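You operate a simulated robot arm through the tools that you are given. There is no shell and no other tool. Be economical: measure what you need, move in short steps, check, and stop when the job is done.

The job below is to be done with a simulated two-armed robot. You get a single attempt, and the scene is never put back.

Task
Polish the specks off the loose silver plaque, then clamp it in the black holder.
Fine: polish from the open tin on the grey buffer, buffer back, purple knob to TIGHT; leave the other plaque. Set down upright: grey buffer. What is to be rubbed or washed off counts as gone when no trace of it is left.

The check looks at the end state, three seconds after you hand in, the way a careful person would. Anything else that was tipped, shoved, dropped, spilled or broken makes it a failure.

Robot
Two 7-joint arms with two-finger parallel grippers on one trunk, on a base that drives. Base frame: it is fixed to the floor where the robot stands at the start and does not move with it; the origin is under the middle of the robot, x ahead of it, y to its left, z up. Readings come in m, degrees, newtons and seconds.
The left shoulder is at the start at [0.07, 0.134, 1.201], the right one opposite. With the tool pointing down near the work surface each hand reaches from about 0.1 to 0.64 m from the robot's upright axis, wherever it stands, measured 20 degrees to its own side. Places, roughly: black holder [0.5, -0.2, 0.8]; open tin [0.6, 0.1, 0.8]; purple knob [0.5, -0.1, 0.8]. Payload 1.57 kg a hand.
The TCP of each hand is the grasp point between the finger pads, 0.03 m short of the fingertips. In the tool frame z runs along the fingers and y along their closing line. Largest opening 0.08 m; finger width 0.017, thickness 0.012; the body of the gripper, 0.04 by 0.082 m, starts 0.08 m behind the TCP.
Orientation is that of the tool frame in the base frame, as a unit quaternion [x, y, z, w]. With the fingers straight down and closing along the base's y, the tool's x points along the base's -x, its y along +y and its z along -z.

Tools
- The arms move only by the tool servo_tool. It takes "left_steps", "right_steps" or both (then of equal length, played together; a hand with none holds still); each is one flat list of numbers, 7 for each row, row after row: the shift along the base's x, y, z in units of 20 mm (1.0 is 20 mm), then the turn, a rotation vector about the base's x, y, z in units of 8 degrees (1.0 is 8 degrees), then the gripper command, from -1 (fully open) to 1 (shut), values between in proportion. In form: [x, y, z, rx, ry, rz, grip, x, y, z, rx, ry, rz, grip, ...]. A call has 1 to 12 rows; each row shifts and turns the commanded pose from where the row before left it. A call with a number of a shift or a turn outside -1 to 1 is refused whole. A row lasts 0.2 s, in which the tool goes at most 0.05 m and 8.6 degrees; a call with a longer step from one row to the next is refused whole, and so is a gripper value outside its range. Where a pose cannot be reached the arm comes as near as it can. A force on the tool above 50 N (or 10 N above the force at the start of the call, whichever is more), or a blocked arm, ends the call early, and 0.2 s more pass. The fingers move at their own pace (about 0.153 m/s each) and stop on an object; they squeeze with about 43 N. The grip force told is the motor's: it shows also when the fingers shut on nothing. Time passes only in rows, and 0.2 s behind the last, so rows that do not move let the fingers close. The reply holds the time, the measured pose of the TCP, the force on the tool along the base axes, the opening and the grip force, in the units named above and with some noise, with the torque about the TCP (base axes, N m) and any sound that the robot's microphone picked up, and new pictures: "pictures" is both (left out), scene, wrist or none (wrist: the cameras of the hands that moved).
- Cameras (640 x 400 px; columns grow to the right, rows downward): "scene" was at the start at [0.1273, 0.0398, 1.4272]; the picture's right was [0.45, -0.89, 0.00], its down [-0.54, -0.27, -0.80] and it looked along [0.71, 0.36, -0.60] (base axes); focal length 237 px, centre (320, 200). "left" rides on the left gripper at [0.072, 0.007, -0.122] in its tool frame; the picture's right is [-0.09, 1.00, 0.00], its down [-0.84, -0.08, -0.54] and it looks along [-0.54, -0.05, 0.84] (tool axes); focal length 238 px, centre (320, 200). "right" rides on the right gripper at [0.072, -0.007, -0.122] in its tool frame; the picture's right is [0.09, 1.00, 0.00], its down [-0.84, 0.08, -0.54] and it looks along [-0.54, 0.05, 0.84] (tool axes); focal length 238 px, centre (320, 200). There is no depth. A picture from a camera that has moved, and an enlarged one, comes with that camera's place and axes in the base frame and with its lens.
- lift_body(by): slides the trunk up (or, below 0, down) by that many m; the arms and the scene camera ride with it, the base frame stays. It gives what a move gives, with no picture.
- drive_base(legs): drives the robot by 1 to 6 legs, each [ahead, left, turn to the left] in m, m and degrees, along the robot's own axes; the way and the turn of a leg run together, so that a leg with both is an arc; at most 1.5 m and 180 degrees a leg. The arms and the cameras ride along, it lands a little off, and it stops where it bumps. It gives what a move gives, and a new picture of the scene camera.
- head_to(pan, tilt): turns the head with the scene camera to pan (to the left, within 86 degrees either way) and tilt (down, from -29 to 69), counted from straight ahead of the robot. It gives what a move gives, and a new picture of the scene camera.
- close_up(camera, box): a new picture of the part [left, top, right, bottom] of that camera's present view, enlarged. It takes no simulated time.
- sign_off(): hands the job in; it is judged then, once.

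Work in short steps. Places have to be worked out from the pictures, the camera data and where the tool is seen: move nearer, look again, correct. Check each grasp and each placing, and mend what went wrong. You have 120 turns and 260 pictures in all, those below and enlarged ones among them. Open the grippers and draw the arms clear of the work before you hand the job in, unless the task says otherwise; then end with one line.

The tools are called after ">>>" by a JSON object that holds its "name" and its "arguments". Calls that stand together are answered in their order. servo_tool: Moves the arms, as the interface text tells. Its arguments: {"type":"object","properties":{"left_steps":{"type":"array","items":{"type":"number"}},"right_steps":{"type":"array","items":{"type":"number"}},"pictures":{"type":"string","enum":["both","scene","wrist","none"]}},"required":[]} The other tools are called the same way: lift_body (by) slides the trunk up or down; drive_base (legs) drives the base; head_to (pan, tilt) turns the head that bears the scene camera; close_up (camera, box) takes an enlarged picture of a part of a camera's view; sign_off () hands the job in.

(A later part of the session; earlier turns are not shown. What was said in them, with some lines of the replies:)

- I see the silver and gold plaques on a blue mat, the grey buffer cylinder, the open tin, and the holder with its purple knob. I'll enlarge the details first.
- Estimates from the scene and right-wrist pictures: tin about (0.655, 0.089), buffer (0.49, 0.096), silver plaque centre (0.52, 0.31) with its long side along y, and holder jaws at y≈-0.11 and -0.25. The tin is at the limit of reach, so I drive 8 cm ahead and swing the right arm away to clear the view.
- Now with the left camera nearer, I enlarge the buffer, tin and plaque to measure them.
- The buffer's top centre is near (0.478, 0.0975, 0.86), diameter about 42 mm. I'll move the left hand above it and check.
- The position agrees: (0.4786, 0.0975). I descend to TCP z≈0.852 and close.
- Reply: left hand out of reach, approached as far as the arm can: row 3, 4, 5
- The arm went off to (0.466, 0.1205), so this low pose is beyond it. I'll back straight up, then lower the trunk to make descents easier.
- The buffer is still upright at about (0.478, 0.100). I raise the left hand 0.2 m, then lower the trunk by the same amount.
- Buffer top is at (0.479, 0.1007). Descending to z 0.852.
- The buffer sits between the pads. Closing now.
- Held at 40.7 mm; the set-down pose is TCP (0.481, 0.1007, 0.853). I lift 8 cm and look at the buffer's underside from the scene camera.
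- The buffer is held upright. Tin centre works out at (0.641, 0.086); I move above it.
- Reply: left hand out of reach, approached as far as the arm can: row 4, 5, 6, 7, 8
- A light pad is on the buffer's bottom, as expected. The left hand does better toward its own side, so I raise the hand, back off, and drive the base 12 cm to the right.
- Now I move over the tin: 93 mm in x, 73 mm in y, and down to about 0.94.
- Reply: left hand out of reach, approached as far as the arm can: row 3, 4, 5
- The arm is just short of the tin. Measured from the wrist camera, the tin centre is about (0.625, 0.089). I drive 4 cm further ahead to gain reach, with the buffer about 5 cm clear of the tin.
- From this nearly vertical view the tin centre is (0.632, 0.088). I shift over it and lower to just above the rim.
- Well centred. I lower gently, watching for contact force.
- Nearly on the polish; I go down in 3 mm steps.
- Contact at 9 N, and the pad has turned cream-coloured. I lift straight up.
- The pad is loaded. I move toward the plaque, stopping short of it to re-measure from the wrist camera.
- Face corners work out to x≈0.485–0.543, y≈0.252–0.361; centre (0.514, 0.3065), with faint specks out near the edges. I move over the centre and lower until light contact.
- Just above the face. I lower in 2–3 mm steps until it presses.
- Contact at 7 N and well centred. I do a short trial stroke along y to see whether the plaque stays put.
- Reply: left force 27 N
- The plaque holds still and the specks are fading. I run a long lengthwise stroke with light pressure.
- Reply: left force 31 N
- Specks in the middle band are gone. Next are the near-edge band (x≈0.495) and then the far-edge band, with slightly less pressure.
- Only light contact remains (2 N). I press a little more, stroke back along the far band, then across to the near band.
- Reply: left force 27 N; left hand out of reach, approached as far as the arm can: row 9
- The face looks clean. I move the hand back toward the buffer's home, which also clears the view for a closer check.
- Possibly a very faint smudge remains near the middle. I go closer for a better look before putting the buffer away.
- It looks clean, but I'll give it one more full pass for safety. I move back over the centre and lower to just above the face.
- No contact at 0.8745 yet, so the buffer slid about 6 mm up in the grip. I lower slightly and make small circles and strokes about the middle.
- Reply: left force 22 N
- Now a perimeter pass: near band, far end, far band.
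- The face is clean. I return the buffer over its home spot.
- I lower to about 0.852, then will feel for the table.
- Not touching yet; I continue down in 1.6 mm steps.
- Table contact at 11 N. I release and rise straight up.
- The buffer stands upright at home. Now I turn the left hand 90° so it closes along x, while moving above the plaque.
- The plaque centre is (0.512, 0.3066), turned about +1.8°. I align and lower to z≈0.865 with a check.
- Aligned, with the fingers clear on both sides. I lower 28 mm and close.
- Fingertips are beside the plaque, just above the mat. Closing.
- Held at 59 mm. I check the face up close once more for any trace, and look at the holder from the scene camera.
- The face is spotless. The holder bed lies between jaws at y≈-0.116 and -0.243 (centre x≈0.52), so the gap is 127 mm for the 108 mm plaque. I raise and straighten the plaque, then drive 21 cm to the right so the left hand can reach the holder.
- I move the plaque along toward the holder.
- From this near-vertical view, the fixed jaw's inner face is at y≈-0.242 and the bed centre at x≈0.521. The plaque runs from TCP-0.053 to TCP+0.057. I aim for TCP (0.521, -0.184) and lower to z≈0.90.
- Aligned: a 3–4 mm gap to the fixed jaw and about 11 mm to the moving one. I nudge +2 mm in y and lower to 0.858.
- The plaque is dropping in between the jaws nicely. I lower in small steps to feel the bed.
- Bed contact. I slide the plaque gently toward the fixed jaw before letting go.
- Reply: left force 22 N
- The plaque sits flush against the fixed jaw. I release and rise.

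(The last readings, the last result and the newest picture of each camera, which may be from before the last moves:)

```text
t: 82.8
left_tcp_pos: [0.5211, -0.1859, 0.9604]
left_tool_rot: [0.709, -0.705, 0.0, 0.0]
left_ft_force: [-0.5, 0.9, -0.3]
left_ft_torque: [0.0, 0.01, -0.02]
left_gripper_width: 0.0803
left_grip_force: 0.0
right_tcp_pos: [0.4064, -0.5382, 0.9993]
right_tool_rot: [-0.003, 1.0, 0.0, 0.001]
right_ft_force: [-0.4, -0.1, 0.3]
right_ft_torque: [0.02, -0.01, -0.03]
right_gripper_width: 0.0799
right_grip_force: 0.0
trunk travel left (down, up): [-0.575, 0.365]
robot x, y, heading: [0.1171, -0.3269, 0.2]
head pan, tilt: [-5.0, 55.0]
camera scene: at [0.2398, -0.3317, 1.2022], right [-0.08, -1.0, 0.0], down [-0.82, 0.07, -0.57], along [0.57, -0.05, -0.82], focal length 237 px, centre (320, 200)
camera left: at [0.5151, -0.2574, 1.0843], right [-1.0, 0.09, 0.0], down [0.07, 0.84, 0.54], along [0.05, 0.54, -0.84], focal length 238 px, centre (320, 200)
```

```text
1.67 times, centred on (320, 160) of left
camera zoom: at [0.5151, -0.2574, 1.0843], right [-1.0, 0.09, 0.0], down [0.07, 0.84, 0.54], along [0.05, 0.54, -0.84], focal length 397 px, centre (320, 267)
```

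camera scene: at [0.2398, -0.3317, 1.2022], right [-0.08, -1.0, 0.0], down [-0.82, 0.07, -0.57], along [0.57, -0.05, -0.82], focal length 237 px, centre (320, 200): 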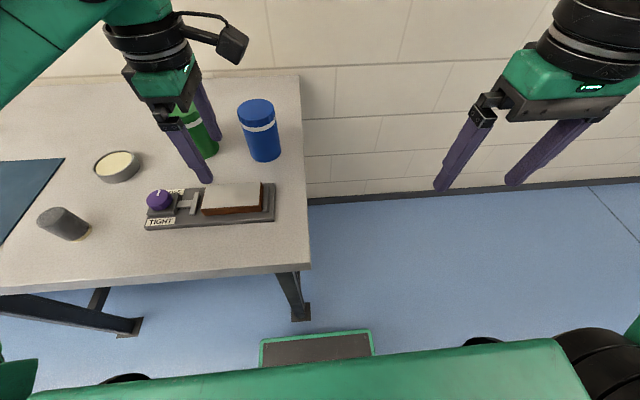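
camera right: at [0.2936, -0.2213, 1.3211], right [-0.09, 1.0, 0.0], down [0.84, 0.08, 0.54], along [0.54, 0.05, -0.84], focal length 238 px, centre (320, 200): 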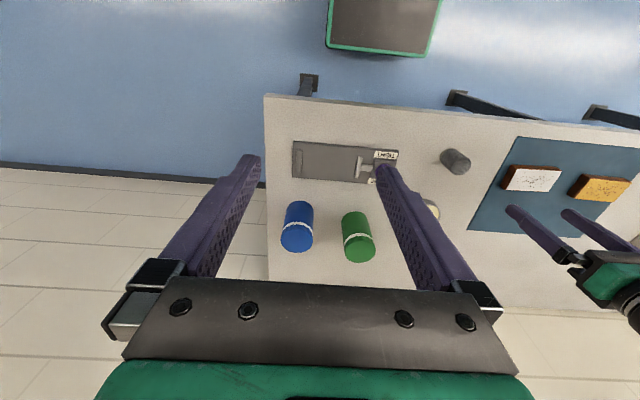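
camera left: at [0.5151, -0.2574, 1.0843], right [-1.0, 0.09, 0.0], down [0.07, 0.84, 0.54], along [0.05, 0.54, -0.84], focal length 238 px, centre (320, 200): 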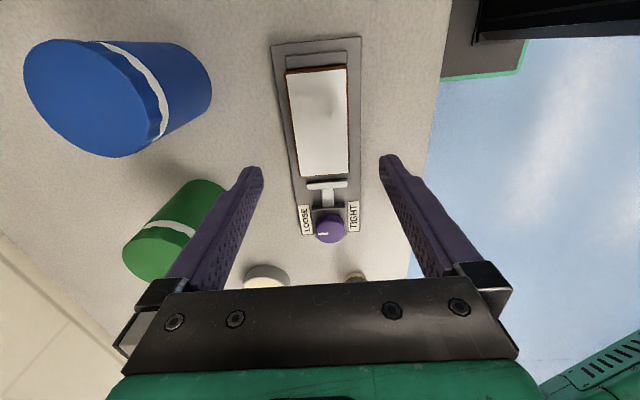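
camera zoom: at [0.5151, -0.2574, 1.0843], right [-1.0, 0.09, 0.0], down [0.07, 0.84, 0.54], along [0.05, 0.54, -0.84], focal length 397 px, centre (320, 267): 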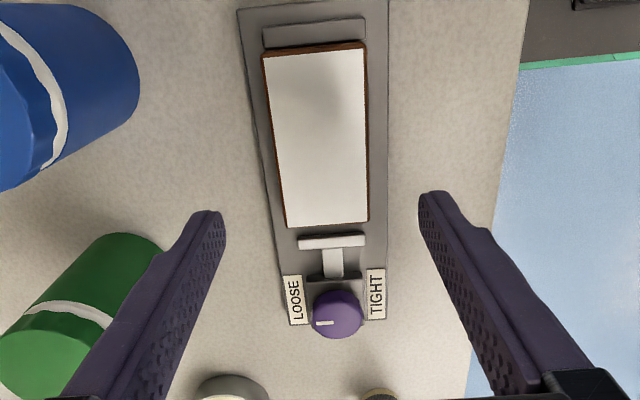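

The plaque rests flat in the holder. The knob is near (0.519, -0.058), top z≈0.842. I move the left hand over it; it's already turned to close along x.

>>> {"name": "servo_tool", "arguments": {"left_steps": [-0.01, 0.92, 0, 0, 0, 0, -1, -0.01, 0.92, 0, 0, 0, 0, -1, -0.01, 0.92, 0, 0, 0, 0, -1, -0.01, 0.92, 0, 0, 0, 0, -1, -0.01, 0.92, 0, 0, 0, 0, -1, -0.01, 0.92, 0, 0, 0, 0, -1, -0.01, 0.92, 0, 0, 0, 0, -1]}}

>>> {"name": "close_up", "arguments": {"camera": "left", "box": [240, 40, 400, 240]}}

>>> {"name": "head_to", "arguments": {"pan": 30, "tilt": 45}}

```text
t: 84.5
left_tcp_pos: [0.5192, -0.0589, 0.962]
left_tool_rot: [0.709, -0.705, 0.001, 0.001]
left_ft_force: [0.3, -0.3, -0.6]
left_ft_torque: [0.02, -0.02, -0.02]
left_gripper_width: 0.08
left_grip_force: 0.1
right_tcp_pos: [0.4073, -0.5381, 1.0003]
right_tool_rot: [-0.002, 1.0, 0.0, 0.0]
right_ft_force: [0.1, -0.8, 0.9]
right_ft_torque: [-0.01, 0.01, -0.01]
right_gripper_width: 0.0799
right_grip_force: 0.0
trunk travel left (down, up): [-0.575, 0.365]
robot x, y, heading: [0.1187, -0.324, 0.3]
head pan, tilt: [-5.0, 55.0]
camera scene: at [0.24, -0.331, 1.2023], right [-0.08, -1.0, 0.0], down [-0.82, 0.07, -0.57], along [0.57, -0.05, -0.82], focal length 237 px, centre (320, 200)
camera left: at [0.513, -0.1293, 1.0845], right [-1.0, 0.09, 0.0], down [0.07, 0.84, 0.54], along [0.05, 0.54, -0.84], focal length 238 px, centre (320, 200)
```

scene: 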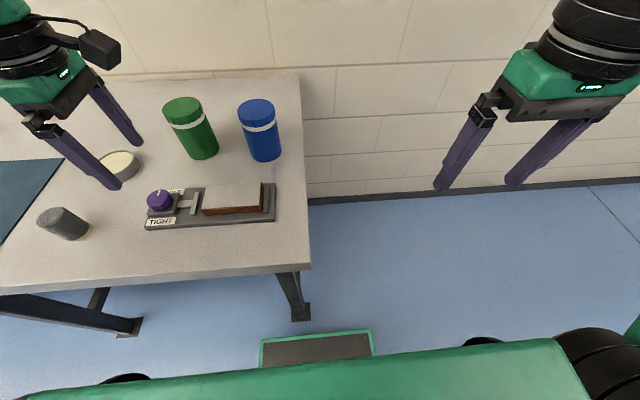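
left: 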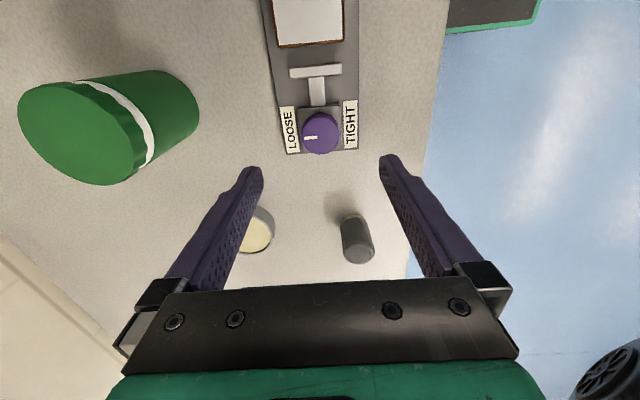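

```text
2.00 times, centred on (320, 140) of left
camera zoom: at [0.513, -0.1293, 1.0845], right [-1.0, 0.09, 0.0], down [0.07, 0.84, 0.54], along [0.05, 0.54, -0.84], focal length 477 px, centre (320, 320)
```

zoom: 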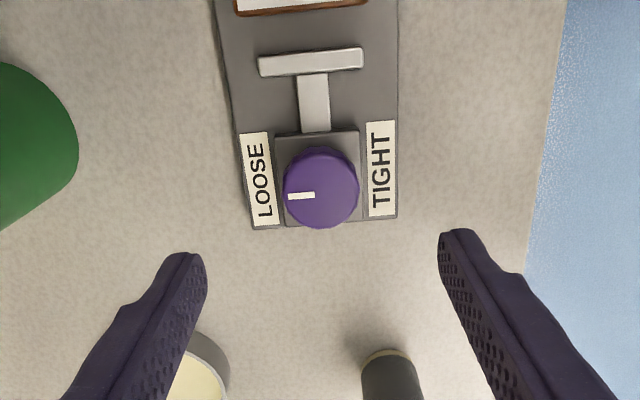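

```text
t: 85.5
left_tcp_pos: [0.5198, -0.0593, 0.9612]
left_tool_rot: [0.709, -0.706, 0.001, 0.0]
left_ft_force: [-1.1, -0.9, -0.5]
left_ft_torque: [-0.01, 0.01, -0.03]
left_gripper_width: 0.08
left_grip_force: 0.1
right_tcp_pos: [0.4075, -0.5376, 0.9982]
right_tool_rot: [-0.003, 1.0, 0.0, 0.001]
right_ft_force: [0.2, 0.4, -0.2]
right_ft_torque: [-0.01, 0.02, -0.02]
right_gripper_width: 0.08
right_grip_force: 0.0
trunk travel left (down, up): [-0.575, 0.365]
robot x, y, heading: [0.1199, -0.3238, 0.1]
head pan, tilt: [30.0, 45.0]
camera scene: at [0.2386, -0.2847, 1.2156], right [0.5, -0.86, 0.0], down [-0.61, -0.36, -0.71], along [0.61, 0.36, -0.71], focal length 237 px, centre (320, 200)
```

scene: 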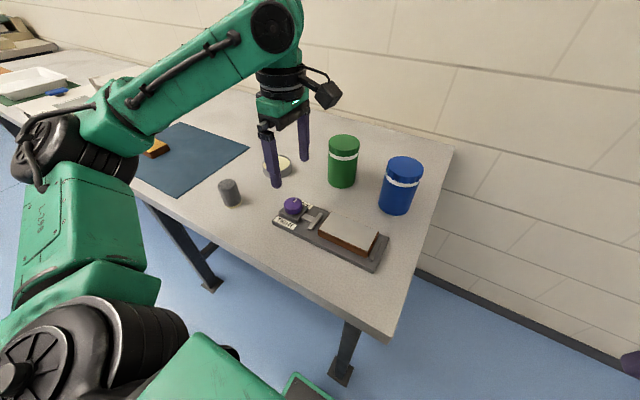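

Knob centre refined to (0.520, -0.0545), about 39 mm across, on a slightly wider block. A close look will show its height.

>>> {"name": "close_up", "arguments": {"camera": "scene", "box": [265, 180, 335, 240]}}

```text
6.67 times, centred on (300, 210) of scene
camera zoom: at [0.2386, -0.2847, 1.2156], right [0.5, -0.86, 0.0], down [-0.61, -0.36, -0.71], along [0.61, 0.36, -0.71], focal length 1582 px, centre (453, 133)
```

zoom: 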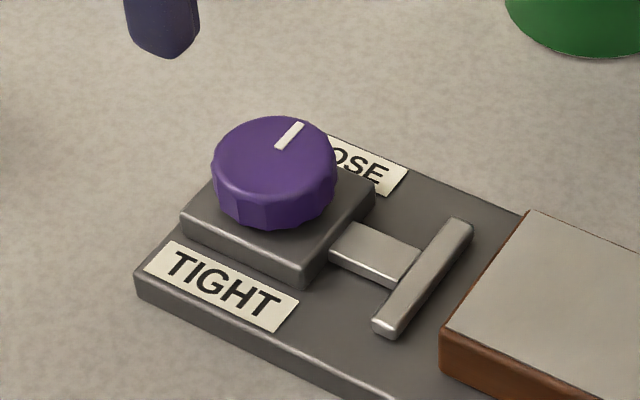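

The knob is about 17 mm tall on a 9 mm block. I descend around it to TCP z≈0.853, so the tips stay just above the block.

>>> {"name": "servo_tool", "arguments": {"left_steps": [0.01, 0.3, -0.9, 0, 0, 0, -1, 0, 0, -0.9, 0, 0, 0, -1, 0, 0, -0.9, 0, 0, 0, -1, 0, 0, -0.9, 0, 0, 0, -1, 0, 0, -0.9, 0, 0, 0, -1, 0, 0, -0.8, 0, 0, 0, -1], "pictures": "wrist"}}

>>> {"name": "close_up", "arguments": {"camera": "scene", "box": [250, 150, 350, 240]}}

```text
t: 86.9
left_tcp_pos: [0.5204, -0.0508, 0.8544]
left_tool_rot: [0.709, -0.705, 0.0, -0.001]
left_ft_force: [0.7, -0.1, -0.2]
left_ft_torque: [0.01, 0.01, -0.01]
left_gripper_width: 0.0802
left_grip_force: 0.1
right_tcp_pos: [0.407, -0.5382, 1.0001]
right_tool_rot: [-0.002, 1.0, 0.0, 0.0]
right_ft_force: [0.1, -0.5, 0.1]
right_ft_torque: [-0.03, -0.01, 0.04]
right_gripper_width: 0.0798
right_grip_force: 0.0
trunk travel left (down, up): [-0.575, 0.365]
robot x, y, heading: [0.1197, -0.3244, 0.2]
head pan, tilt: [30.0, 45.0]
camera left: at [0.5131, -0.122, 0.9775], right [-1.0, 0.09, 0.0], down [0.07, 0.84, 0.54], along [0.05, 0.54, -0.84], focal length 238 px, centre (320, 200)
```

left: 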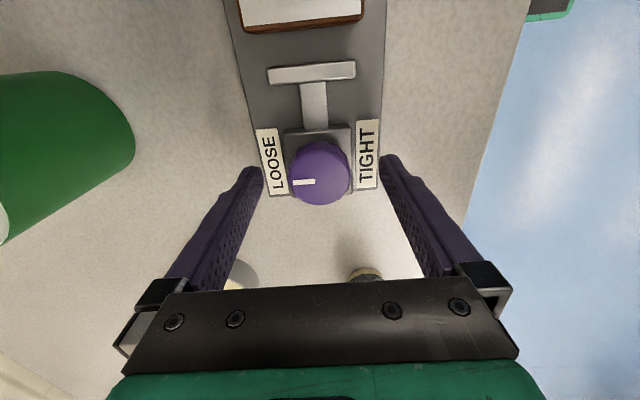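

```text
4.44 times, centred on (300, 195) of scene
camera zoom: at [0.2388, -0.2844, 1.2157], right [0.5, -0.86, 0.0], down [-0.61, -0.36, -0.71], along [0.61, 0.36, -0.71], focal length 1054 px, centre (409, 222)
```

zoom: 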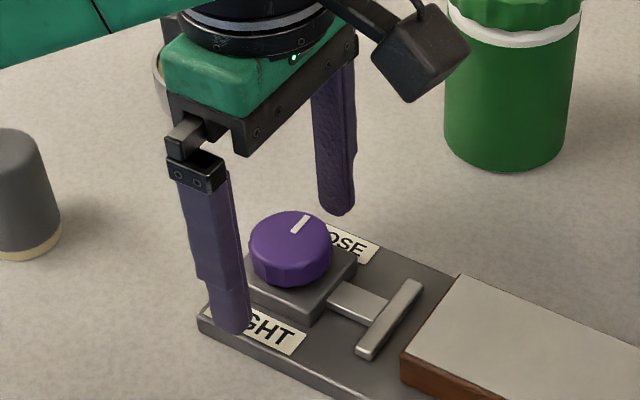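

Centred within 2 mm. I nudge -y and close on the knob.

>>> {"name": "servo_tool", "arguments": {"left_steps": [0, -0.1, 0, 0, 0, 0, -1, 0, 0, 0, 0, 0, 0, 0.5, 0, 0, 0, 0, 0, 0, 1, 0, 0, 0, 0, 0, 0, 1], "pictures": "wrist"}}

>>> {"name": "close_up", "arguments": {"camera": "scene", "box": [250, 150, 350, 240]}}

```text
t: 87.9
left_tcp_pos: [0.5208, -0.0538, 0.8546]
left_tool_rot: [0.709, -0.705, 0.001, 0.001]
left_ft_force: [0.4, -0.9, -0.7]
left_ft_torque: [-0.19, 0.18, -0.31]
left_gripper_width: 0.0458
left_grip_force: 44.9
right_tcp_pos: [0.4074, -0.538, 0.9999]
right_tool_rot: [-0.003, 1.0, 0.0, 0.0]
right_ft_force: [-0.9, 0.2, 0.4]
right_ft_torque: [-0.02, -0.04, 0.01]
right_gripper_width: 0.0799
right_grip_force: 0.1
trunk travel left (down, up): [-0.575, 0.365]
robot x, y, heading: [0.1217, -0.3268, 0.3]
head pan, tilt: [30.0, 45.0]
camera left: at [0.5131, -0.1244, 0.9778], right [-1.0, 0.09, 0.0], down [0.07, 0.84, 0.54], along [0.05, 0.54, -0.84], focal length 238 px, centre (320, 200)
```

left: 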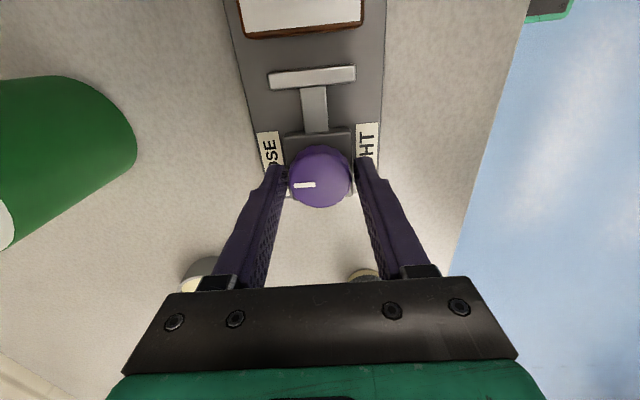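

```text
4.44 times, centred on (300, 195) of scene
camera zoom: at [0.2385, -0.2846, 1.2157], right [0.5, -0.86, 0.0], down [-0.61, -0.36, -0.71], along [0.61, 0.36, -0.71], focal length 1054 px, centre (409, 222)
```

zoom: 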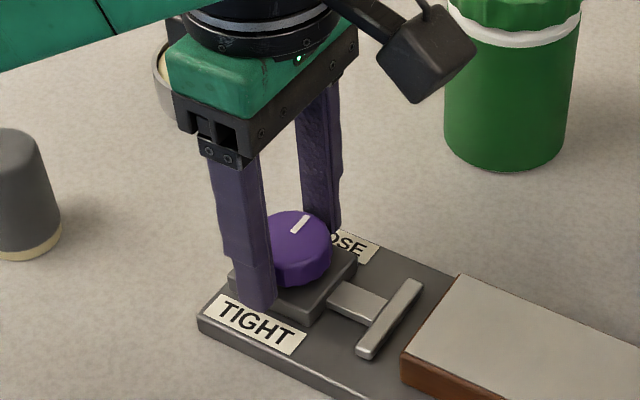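

The 45.8 mm width means the tips caught the block instead of the knob. I open, raise 9 mm and close again.

>>> {"name": "servo_tool", "arguments": {"left_steps": [0, 0, 0, 0, 0, 0, 0, 0, 0, 0, 0, 0, 0, -0.5, 0, 0, 0.45, 0, 0, 0, -0.5, 0, 0, 0, 0, 0, 0, -0.5, 0, 0, 0, 0, 0, 0, 0.5, 0, 0, 0, 0, 0, 0, 1, 0, 0, 0, 0, 0, 0, 1], "pictures": "wrist"}}

>>> {"name": "close_up", "arguments": {"camera": "scene", "box": [250, 150, 350, 240]}}

```text
t: 89.5
left_tcp_pos: [0.5199, -0.0543, 0.8634]
left_tool_rot: [0.709, -0.706, 0.0, 0.0]
left_ft_force: [0.0, 1.4, 0.6]
left_ft_torque: [0.08, 0.01, -0.03]
left_gripper_width: 0.0392
left_grip_force: 44.4
right_tcp_pos: [0.4069, -0.5376, 0.9988]
right_tool_rot: [-0.003, 1.0, -0.001, 0.001]
right_ft_force: [0.4, -0.1, 0.4]
right_ft_torque: [0.0, 0.01, 0.0]
right_gripper_width: 0.0801
right_grip_force: 0.1
trunk travel left (down, up): [-0.575, 0.365]
robot x, y, heading: [0.1194, -0.3271, 0.1]
head pan, tilt: [30.0, 45.0]
camera left: at [0.5132, -0.1241, 0.9865], right [-1.0, 0.09, 0.0], down [0.07, 0.84, 0.54], along [0.05, 0.54, -0.84], focal length 238 px, centre (320, 200)
```

left: 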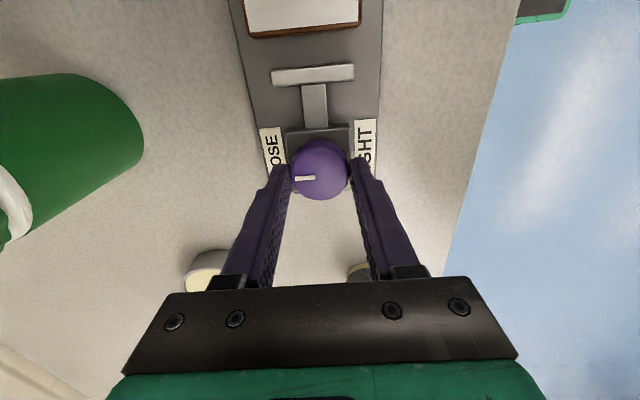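

```text
4.44 times, centred on (300, 195) of scene
camera zoom: at [0.2384, -0.2845, 1.2157], right [0.5, -0.86, 0.0], down [-0.61, -0.36, -0.71], along [0.61, 0.36, -0.71], focal length 1054 px, centre (409, 222)
```

zoom: 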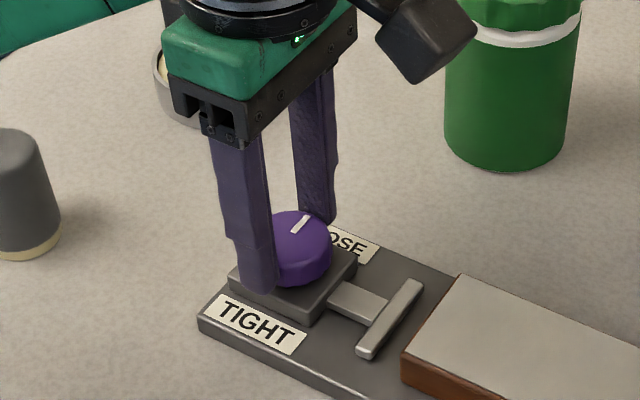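

Gripping the knob now (39.2 mm). I try a small clockwise turn and watch the pointer, jaw and torque.

>>> {"name": "servo_tool", "arguments": {"left_steps": [0, 0, 0, 0, 0, -0.8, 1, 0, 0, 0, 0, 0, -0.8, 1, 0, 0, 0, 0, 0, -0.8, 1], "pictures": "wrist"}}

>>> {"name": "close_up", "arguments": {"camera": "scene", "box": [250, 150, 350, 240]}}

```text
t: 90.3
left_tcp_pos: [0.5191, -0.0535, 0.8634]
left_tool_rot: [-0.582, 0.813, -0.001, 0.0]
left_ft_force: [0.8, 4.4, 2.2]
left_ft_torque: [0.01, -0.02, 0.0]
left_gripper_width: 0.0393
left_grip_force: 44.7
right_tcp_pos: [0.4081, -0.5382, 1.0]
right_tool_rot: [-0.002, 1.0, 0.0, -0.001]
right_ft_force: [0.0, -0.5, -0.3]
right_ft_torque: [-0.01, 0.02, -0.01]
right_gripper_width: 0.08
right_grip_force: 0.1
trunk travel left (down, up): [-0.575, 0.365]
robot x, y, heading: [0.1211, -0.3271, 0.1]
head pan, tilt: [30.0, 45.0]
camera left: at [0.4899, -0.118, 0.9865], right [-0.91, 0.41, 0.0], down [0.34, 0.77, 0.54], along [0.22, 0.49, -0.84], focal length 238 px, centre (320, 200)
```

left: 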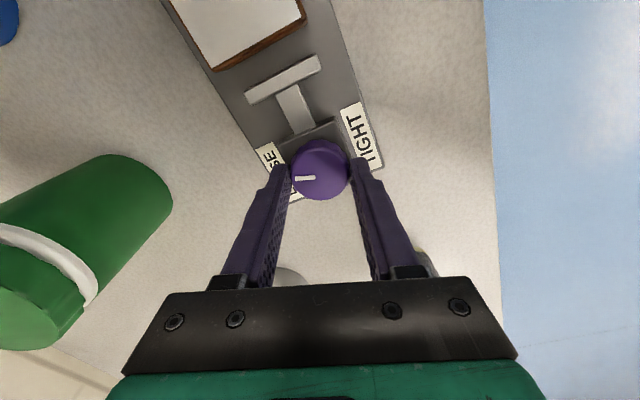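

```text
4.44 times, centred on (300, 195) of scene
camera zoom: at [0.2384, -0.2838, 1.2157], right [0.5, -0.86, 0.0], down [-0.61, -0.36, -0.71], along [0.61, 0.36, -0.71], focal length 1054 px, centre (409, 222)
```

zoom: 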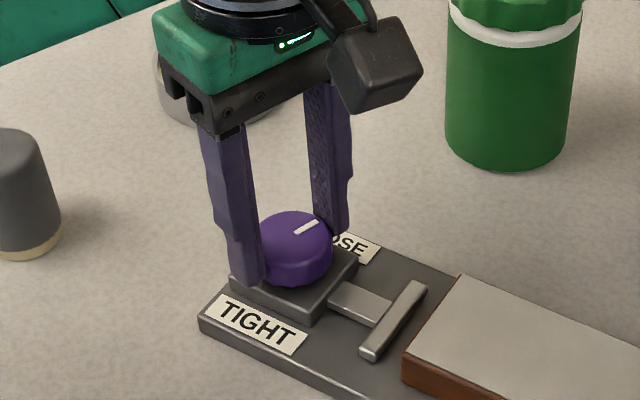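

The knob turns with little torque and the jaw is moving toward the plaque, so clockwise is right. I keep turning.

>>> {"name": "servo_tool", "arguments": {"left_steps": [0, 0, 0, 0, 0, -0.9, 1, 0, 0, 0, 0, 0, -0.9, 1, 0, 0, 0, 0, 0, -0.9, 1, 0, 0, 0, 0, 0, -0.9, 1, 0, 0, 0, 0, 0, -0.9, 1, 0, 0, 0, 0, 0, -0.9, 1, 0, 0, 0, 0, 0, -0.9, 1, 0, 0, 0, 0, 0, -0.9, 1, 0, 0, 0, 0, 0, -0.9, 1], "pictures": "wrist"}}

>>> {"name": "close_up", "arguments": {"camera": "scene", "box": [250, 150, 350, 240]}}

```text
t: 92.3
left_tcp_pos: [0.5204, -0.0533, 0.864]
left_tool_rot: [-0.054, 0.999, 0.0, -0.001]
left_ft_force: [-3.7, 2.9, -7.6]
left_ft_torque: [-0.18, 0.89, 0.0]
left_gripper_width: 0.0391
left_grip_force: 44.8
right_tcp_pos: [0.4082, -0.5375, 0.9993]
right_tool_rot: [-0.003, 1.0, -0.001, 0.0]
right_ft_force: [0.6, -0.9, -0.4]
right_ft_torque: [0.01, 0.0, 0.01]
right_gripper_width: 0.0802
right_grip_force: 0.1
trunk travel left (down, up): [-0.575, 0.365]
robot x, y, heading: [0.1206, -0.3274, 0.2]
head pan, tilt: [30.0, 45.0]
camera left: at [0.4481, -0.0533, 0.9868], right [-0.02, 1.0, 0.0], down [0.84, 0.01, 0.54], along [0.54, 0.01, -0.84], focal length 238 px, centre (320, 200)
```

left: 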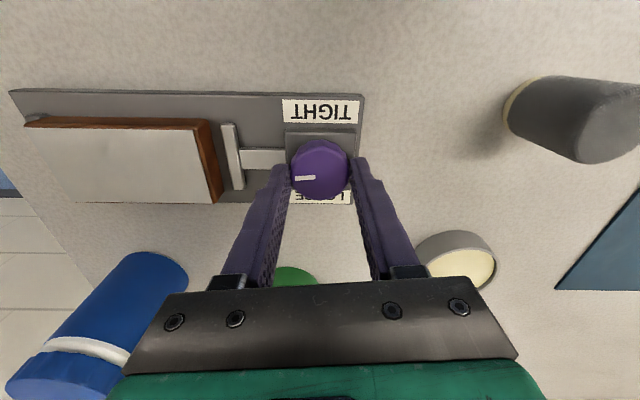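

```text
4.44 times, centred on (300, 195) of scene
camera zoom: at [0.239, -0.2831, 1.2156], right [0.5, -0.86, 0.0], down [-0.61, -0.36, -0.71], along [0.61, 0.36, -0.71], focal length 1054 px, centre (409, 222)
```

zoom: 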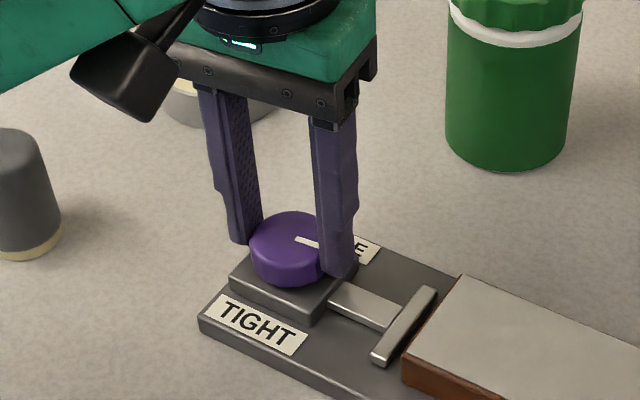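

About half-way: the pointer faces the jaw and the gap has roughly halved. I continue clockwise.

>>> {"name": "servo_tool", "arguments": {"left_steps": [0, 0, 0, 0, 0, -0.9, 1, 0, 0, 0, 0, 0, -0.9, 1, 0, 0, 0, 0, 0, -0.9, 1, 0, 0, 0, 0, 0, -0.9, 1, 0, 0, 0, 0, 0, -0.9, 1, 0, 0, 0, 0, 0, -0.9, 1, 0, 0, 0, 0, 0, -0.9, 1, 0, 0, 0, 0, 0, -0.9, 1], "pictures": "wrist"}}

>>> {"name": "close_up", "arguments": {"camera": "scene", "box": [250, 150, 350, 240]}}

```text
t: 94.1
left_tcp_pos: [0.5203, -0.0539, 0.8634]
left_tool_rot: [0.434, 0.901, -0.002, 0.0]
left_ft_force: [-4.3, 2.4, -5.2]
left_ft_torque: [0.05, 0.28, 0.03]
left_gripper_width: 0.0391
left_grip_force: 43.8
right_tcp_pos: [0.4063, -0.5374, 1.0006]
right_tool_rot: [-0.003, 1.0, 0.001, 0.001]
right_ft_force: [-0.1, 0.2, 0.4]
right_ft_torque: [0.01, 0.04, -0.01]
right_gripper_width: 0.08
right_grip_force: 0.0
trunk travel left (down, up): [-0.575, 0.365]
robot x, y, heading: [0.1207, -0.3253, 0.2]
head pan, tilt: [30.0, 45.0]
camera left: at [0.4801, 0.0078, 0.9866], right [0.84, 0.55, 0.0], down [0.46, -0.7, 0.54], along [0.3, -0.45, -0.84], focal length 238 px, centre (320, 200)
```

left: 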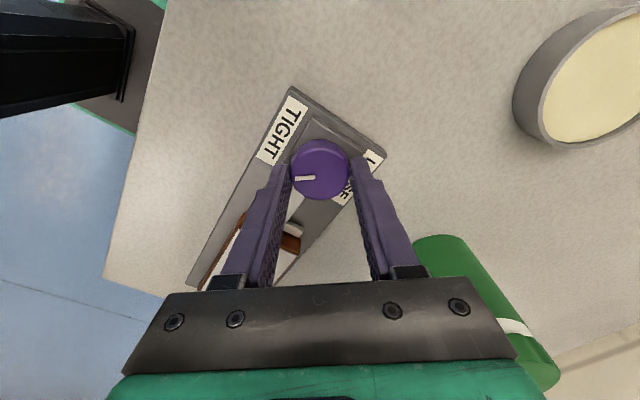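

```text
4.44 times, centred on (300, 195) of scene
camera zoom: at [0.238, -0.2838, 1.2157], right [0.5, -0.86, 0.0], down [-0.61, -0.36, -0.71], along [0.61, 0.36, -0.71], focal length 1054 px, centre (409, 222)
```

zoom: 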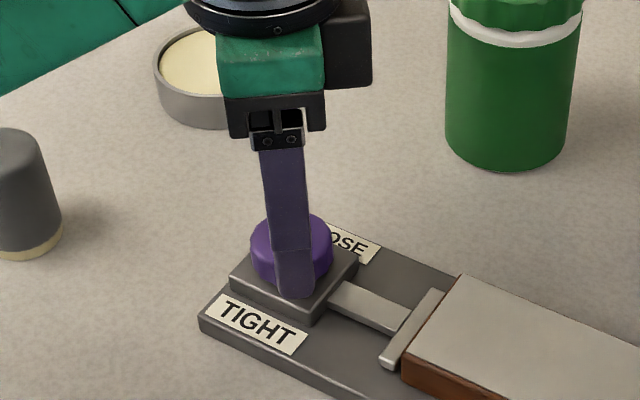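

Turned about 141° in all, and the jaw nearly touches the plaque. I continue carefully for another ~36°.

>>> {"name": "servo_tool", "arguments": {"left_steps": [0, 0, 0, 0, 0, -0.9, 1, 0, 0, 0, 0, 0, -0.9, 1, 0, 0, 0, 0, 0, -0.9, 1, 0, 0, 0, 0, 0, -0.9, 1, 0, 0, 0, 0, 0, -0.8, 1], "pictures": "wrist"}}

>>> {"name": "close_up", "arguments": {"camera": "scene", "box": [250, 150, 350, 240]}}

```text
t: 95.3
left_tcp_pos: [0.5201, -0.0537, 0.8639]
left_tool_rot: [0.686, 0.728, 0.0, 0.0]
left_ft_force: [-11.4, -0.7, -12.7]
left_ft_torque: [0.01, 0.48, -0.01]
left_gripper_width: 0.0391
left_grip_force: 44.9
right_tcp_pos: [0.4078, -0.5382, 0.9999]
right_tool_rot: [-0.003, 1.0, 0.0, 0.001]
right_ft_force: [-0.4, -0.4, 0.0]
right_ft_torque: [-0.04, 0.03, 0.0]
right_gripper_width: 0.0802
right_grip_force: 0.0
trunk travel left (down, up): [-0.575, 0.365]
robot x, y, heading: [0.1213, -0.3264, 0.3]
head pan, tilt: [30.0, 45.0]
camera left: at [0.5222, 0.0194, 0.9867], right [1.0, -0.03, 0.0], down [-0.03, -0.84, 0.54], along [-0.02, -0.54, -0.84], focal length 238 px, centre (320, 200)
```

left: 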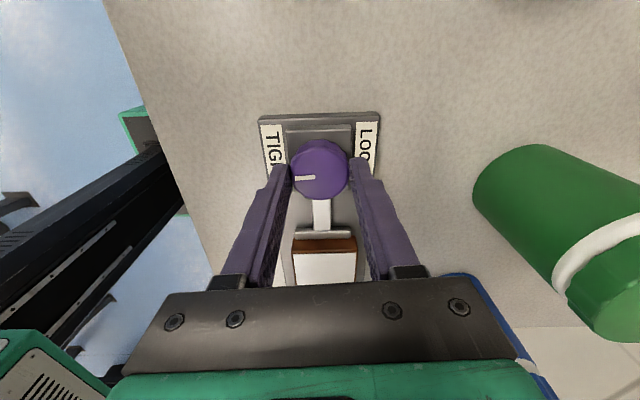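

```text
4.44 times, centred on (300, 195) of scene
camera zoom: at [0.2377, -0.2839, 1.2157], right [0.5, -0.86, 0.0], down [-0.61, -0.36, -0.71], along [0.61, 0.36, -0.71], focal length 1054 px, centre (409, 222)
```

zoom: 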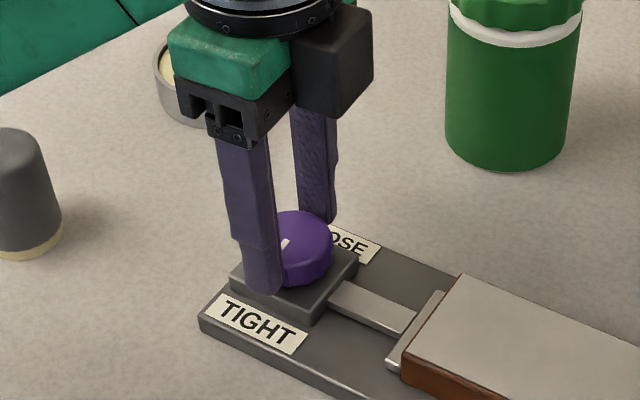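

The pointer faces TIGHT, 176° turned. I give it a little more to reach the stop.

>>> {"name": "servo_tool", "arguments": {"left_steps": [0, 0, 0, 0, 0, -0.5, 1, 0, 0, 0, 0, 0, -0.5, 1], "pictures": "none"}}

>>> {"name": "close_up", "arguments": {"camera": "left", "box": [240, 100, 400, 300]}}

```text
t: 95.9
left_tcp_pos: [0.5192, -0.0541, 0.8634]
left_tool_rot: [0.735, 0.678, -0.001, 0.0]
left_ft_force: [-12.5, -3.9, -16.8]
left_ft_torque: [0.11, 0.4, 0.02]
left_gripper_width: 0.0389
left_grip_force: 43.8
right_tcp_pos: [0.4067, -0.5381, 0.9993]
right_tool_rot: [-0.002, 1.0, -0.001, 0.001]
right_ft_force: [-0.1, -0.2, 1.1]
right_ft_torque: [-0.02, -0.03, 0.02]
right_gripper_width: 0.0799
right_grip_force: 0.0
trunk travel left (down, up): [-0.575, 0.365]
robot x, y, heading: [0.1197, -0.3241, 0.2]
head pan, tilt: [30.0, 45.0]
```

```text
2.00 times, centred on (320, 200) of left
camera zoom: at [0.5321, 0.0184, 0.9868], right [0.99, -0.17, 0.0], down [-0.14, -0.83, 0.54], along [-0.09, -0.53, -0.84], focal length 477 px, centre (320, 200)
```

zoom: 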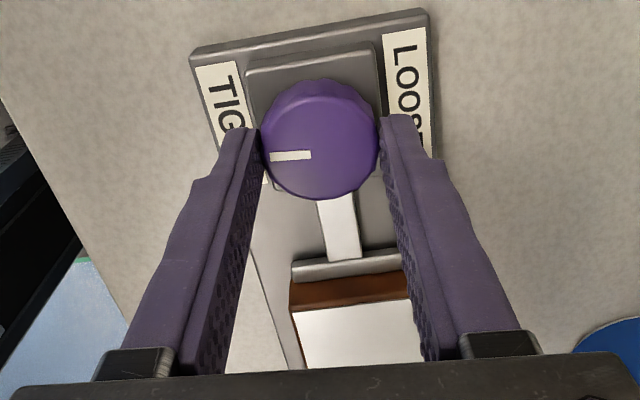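

The pointer is about 4° past straight, toward TIGHT. I release and rise to inspect the clamp.

>>> {"name": "servo_tool", "arguments": {"left_steps": [0, 0, 0, 0, 0, 0, 0, 0, 0, 0, 0, 0, 0, -0.7, 0, 0, 0, 0, 0, 0, -0.7, 0, 0, 0.6, 0, 0, 0, -0.7, 0, 0, 1, 0, 0, 0, -0.7, 0, 0, 1, 0, 0, 0, -0.7, 0, 0, 1, 0, 0, 0, -1, 0, 0, 1, 0, 0, 0, -1]}}

>>> {"name": "close_up", "arguments": {"camera": "scene", "box": [260, 170, 400, 280]}}

>>> {"name": "close_up", "arguments": {"camera": "left", "box": [240, 60, 400, 260]}}

```text
t: 97.7
left_tcp_pos: [0.5212, -0.0551, 0.9566]
left_tool_rot: [0.734, 0.679, -0.001, -0.001]
left_ft_force: [-0.7, 0.4, 0.6]
left_ft_torque: [-0.01, 0.01, 0.0]
left_gripper_width: 0.0801
left_grip_force: 0.1
right_tcp_pos: [0.4069, -0.538, 0.9992]
right_tool_rot: [-0.002, 1.0, 0.0, 0.0]
right_ft_force: [-0.4, 0.5, 0.4]
right_ft_torque: [-0.01, -0.05, -0.03]
right_gripper_width: 0.08
right_grip_force: 0.1
trunk travel left (down, up): [-0.575, 0.365]
robot x, y, heading: [0.1175, -0.326, 0.2]
head pan, tilt: [30.0, 45.0]
camera scene: at [0.2382, -0.285, 1.2157], right [0.5, -0.86, 0.0], down [-0.61, -0.36, -0.71], along [0.61, 0.36, -0.71], focal length 237 px, centre (320, 200)
camera left: at [0.5327, 0.0164, 1.08], right [0.99, -0.17, 0.0], down [-0.14, -0.83, 0.54], along [-0.09, -0.53, -0.84], focal length 238 px, centre (320, 200)
```

scene: 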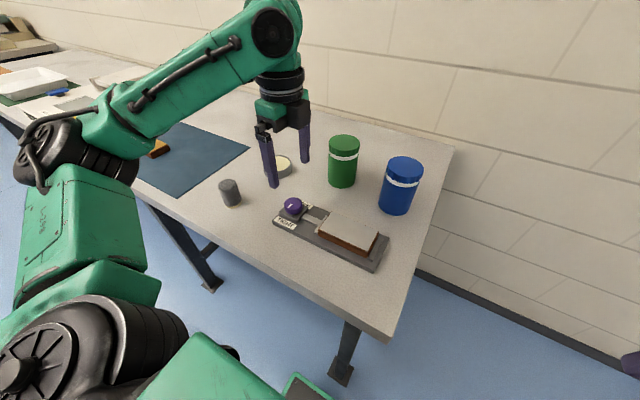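
left: 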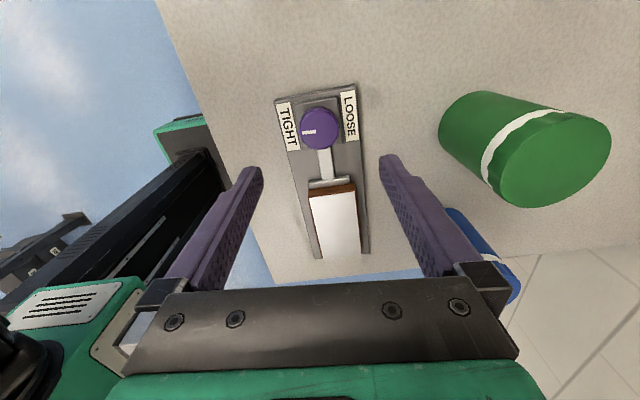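

```text
3.64 times, centred on (330, 225) of scene
camera zoom: at [0.2382, -0.285, 1.2157], right [0.5, -0.86, 0.0], down [-0.61, -0.36, -0.71], along [0.61, 0.36, -0.71], focal length 863 px, centre (284, 109)
```

zoom: 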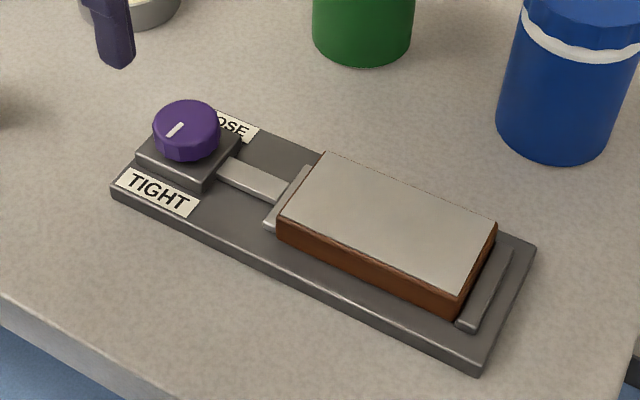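

```text
2.00 times, centred on (320, 160) of left
camera zoom: at [0.5327, 0.0164, 1.08], right [0.99, -0.17, 0.0], down [-0.14, -0.83, 0.54], along [-0.09, -0.53, -0.84], focal length 477 px, centre (320, 280)
```

zoom: 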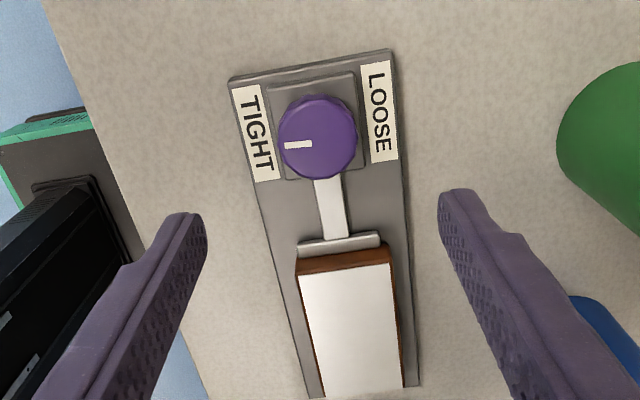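

The pointer is at TIGHT and the jaw is against the plaque. I zoom in on both ends to confirm there are no gaps, and check the buffer and tin.

>>> {"name": "close_up", "arguments": {"camera": "scene", "box": [310, 200, 400, 275]}}

>>> {"name": "close_up", "arguments": {"camera": "scene", "box": [130, 120, 320, 230]}}

```text
5.33 times, centred on (355, 238) of scene
camera zoom: at [0.2382, -0.285, 1.2157], right [0.5, -0.86, 0.0], down [-0.61, -0.36, -0.71], along [0.61, 0.36, -0.71], focal length 1265 px, centre (133, 0)
```

zoom: 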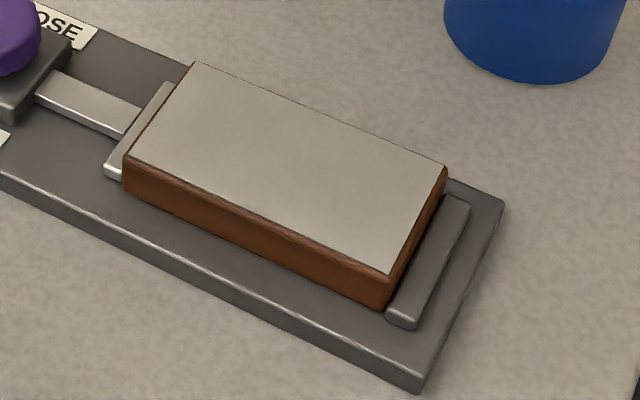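

```text
3.37 times, centred on (225, 175) of scene
camera zoom: at [0.2382, -0.285, 1.2157], right [0.5, -0.86, 0.0], down [-0.61, -0.36, -0.71], along [0.61, 0.36, -0.71], focal length 799 px, centre (640, 284)
```

zoom: 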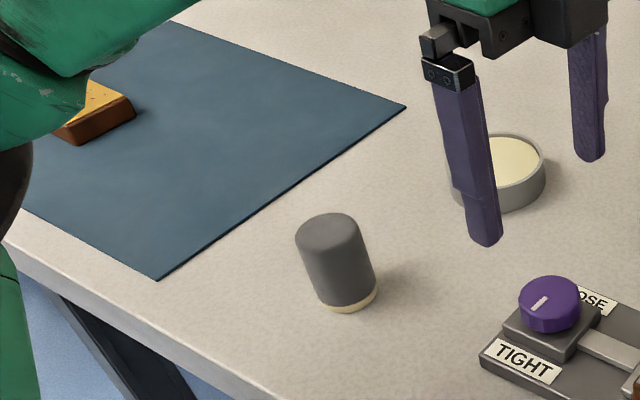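

Everything is in place: the plaque is clamped between both jaws and the buffer is upright. I draw the left arm up and back, clear of the work.

>>> {"name": "servo_tool", "arguments": {"left_steps": [0, 0, 1, 0, 0, 0, -1, 0, 0, 1, 0, 0, 0, -1, 0, 0, 1, 0, 0, 0, -1, 0, 0, 1, 0, 0, 0, -1, 0, 0, 1, 0, 0, 0, -1, -0.8, 0, 0.8, 0, 0, 0, -1, -0.8, 0, 0.5, 0, 0, 0, -1, -0.8, 0, 0.3, 0, 0, 0, -1, -0.8, 0, 0, 0, 0, 0, -1, -0.8, 0, 0, 0, 0, 0, -1], "pictures": "scene"}}

>>> {"name": "close_up", "arguments": {"camera": "scene", "box": [130, 120, 430, 290]}}

```text
t: 99.9
left_tcp_pos: [0.4512, -0.0642, 1.0797]
left_tool_rot: [0.734, 0.68, 0.0, 0.0]
left_ft_force: [0.2, -0.3, -0.3]
left_ft_torque: [-0.03, -0.02, 0.04]
left_gripper_width: 0.08
left_grip_force: 0.1
left hand out of reach, approached as far as the arm can: row 9, 10
right_tcp_pos: [0.4079, -0.5379, 0.9996]
right_tool_rot: [-0.003, 1.0, 0.0, 0.0]
right_ft_force: [0.2, 1.0, -0.3]
right_ft_torque: [0.0, 0.0, -0.02]
right_gripper_width: 0.0799
right_grip_force: 0.0
trunk travel left (down, up): [-0.575, 0.365]
robot x, y, heading: [0.1188, -0.3298, 0.1]
head pan, tilt: [30.0, 45.0]
camera scene: at [0.2386, -0.2846, 1.2157], right [0.5, -0.86, 0.0], down [-0.61, -0.36, -0.71], along [0.61, 0.36, -0.71], focal length 237 px, centre (320, 200)
```

scene: 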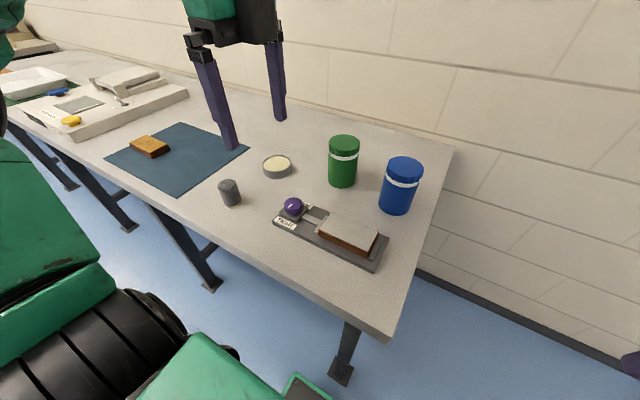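

```text
2.13 times, centred on (280, 205) of scene
camera zoom: at [0.2386, -0.2846, 1.2157], right [0.5, -0.86, 0.0], down [-0.61, -0.36, -0.71], along [0.61, 0.36, -0.71], focal length 506 px, centre (405, 189)
```

zoom: 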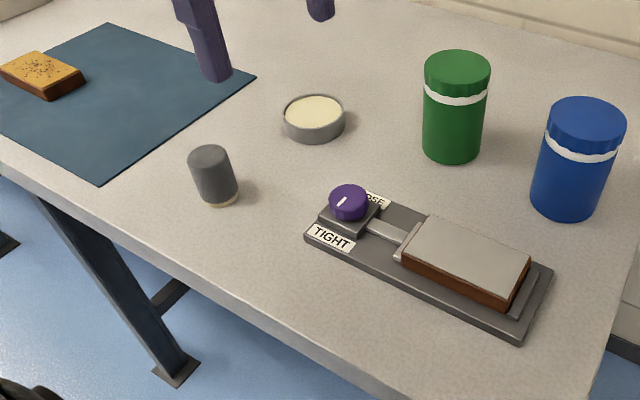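

The plaque is clean and clamped, the knob is at TIGHT, the buffer stands upright in its place, and the gold plaque was left alone. The arms are clear and the grippers open, so I hand in.

>>> {"name": "sign_off", "arguments": {}}

```text
The job is handed in.
```

The silver plaque is polished clean and clamped in the black holder with the purple knob at TIGHT, the grey buffer stands upright back in its place, and the gold plaque was not touched.
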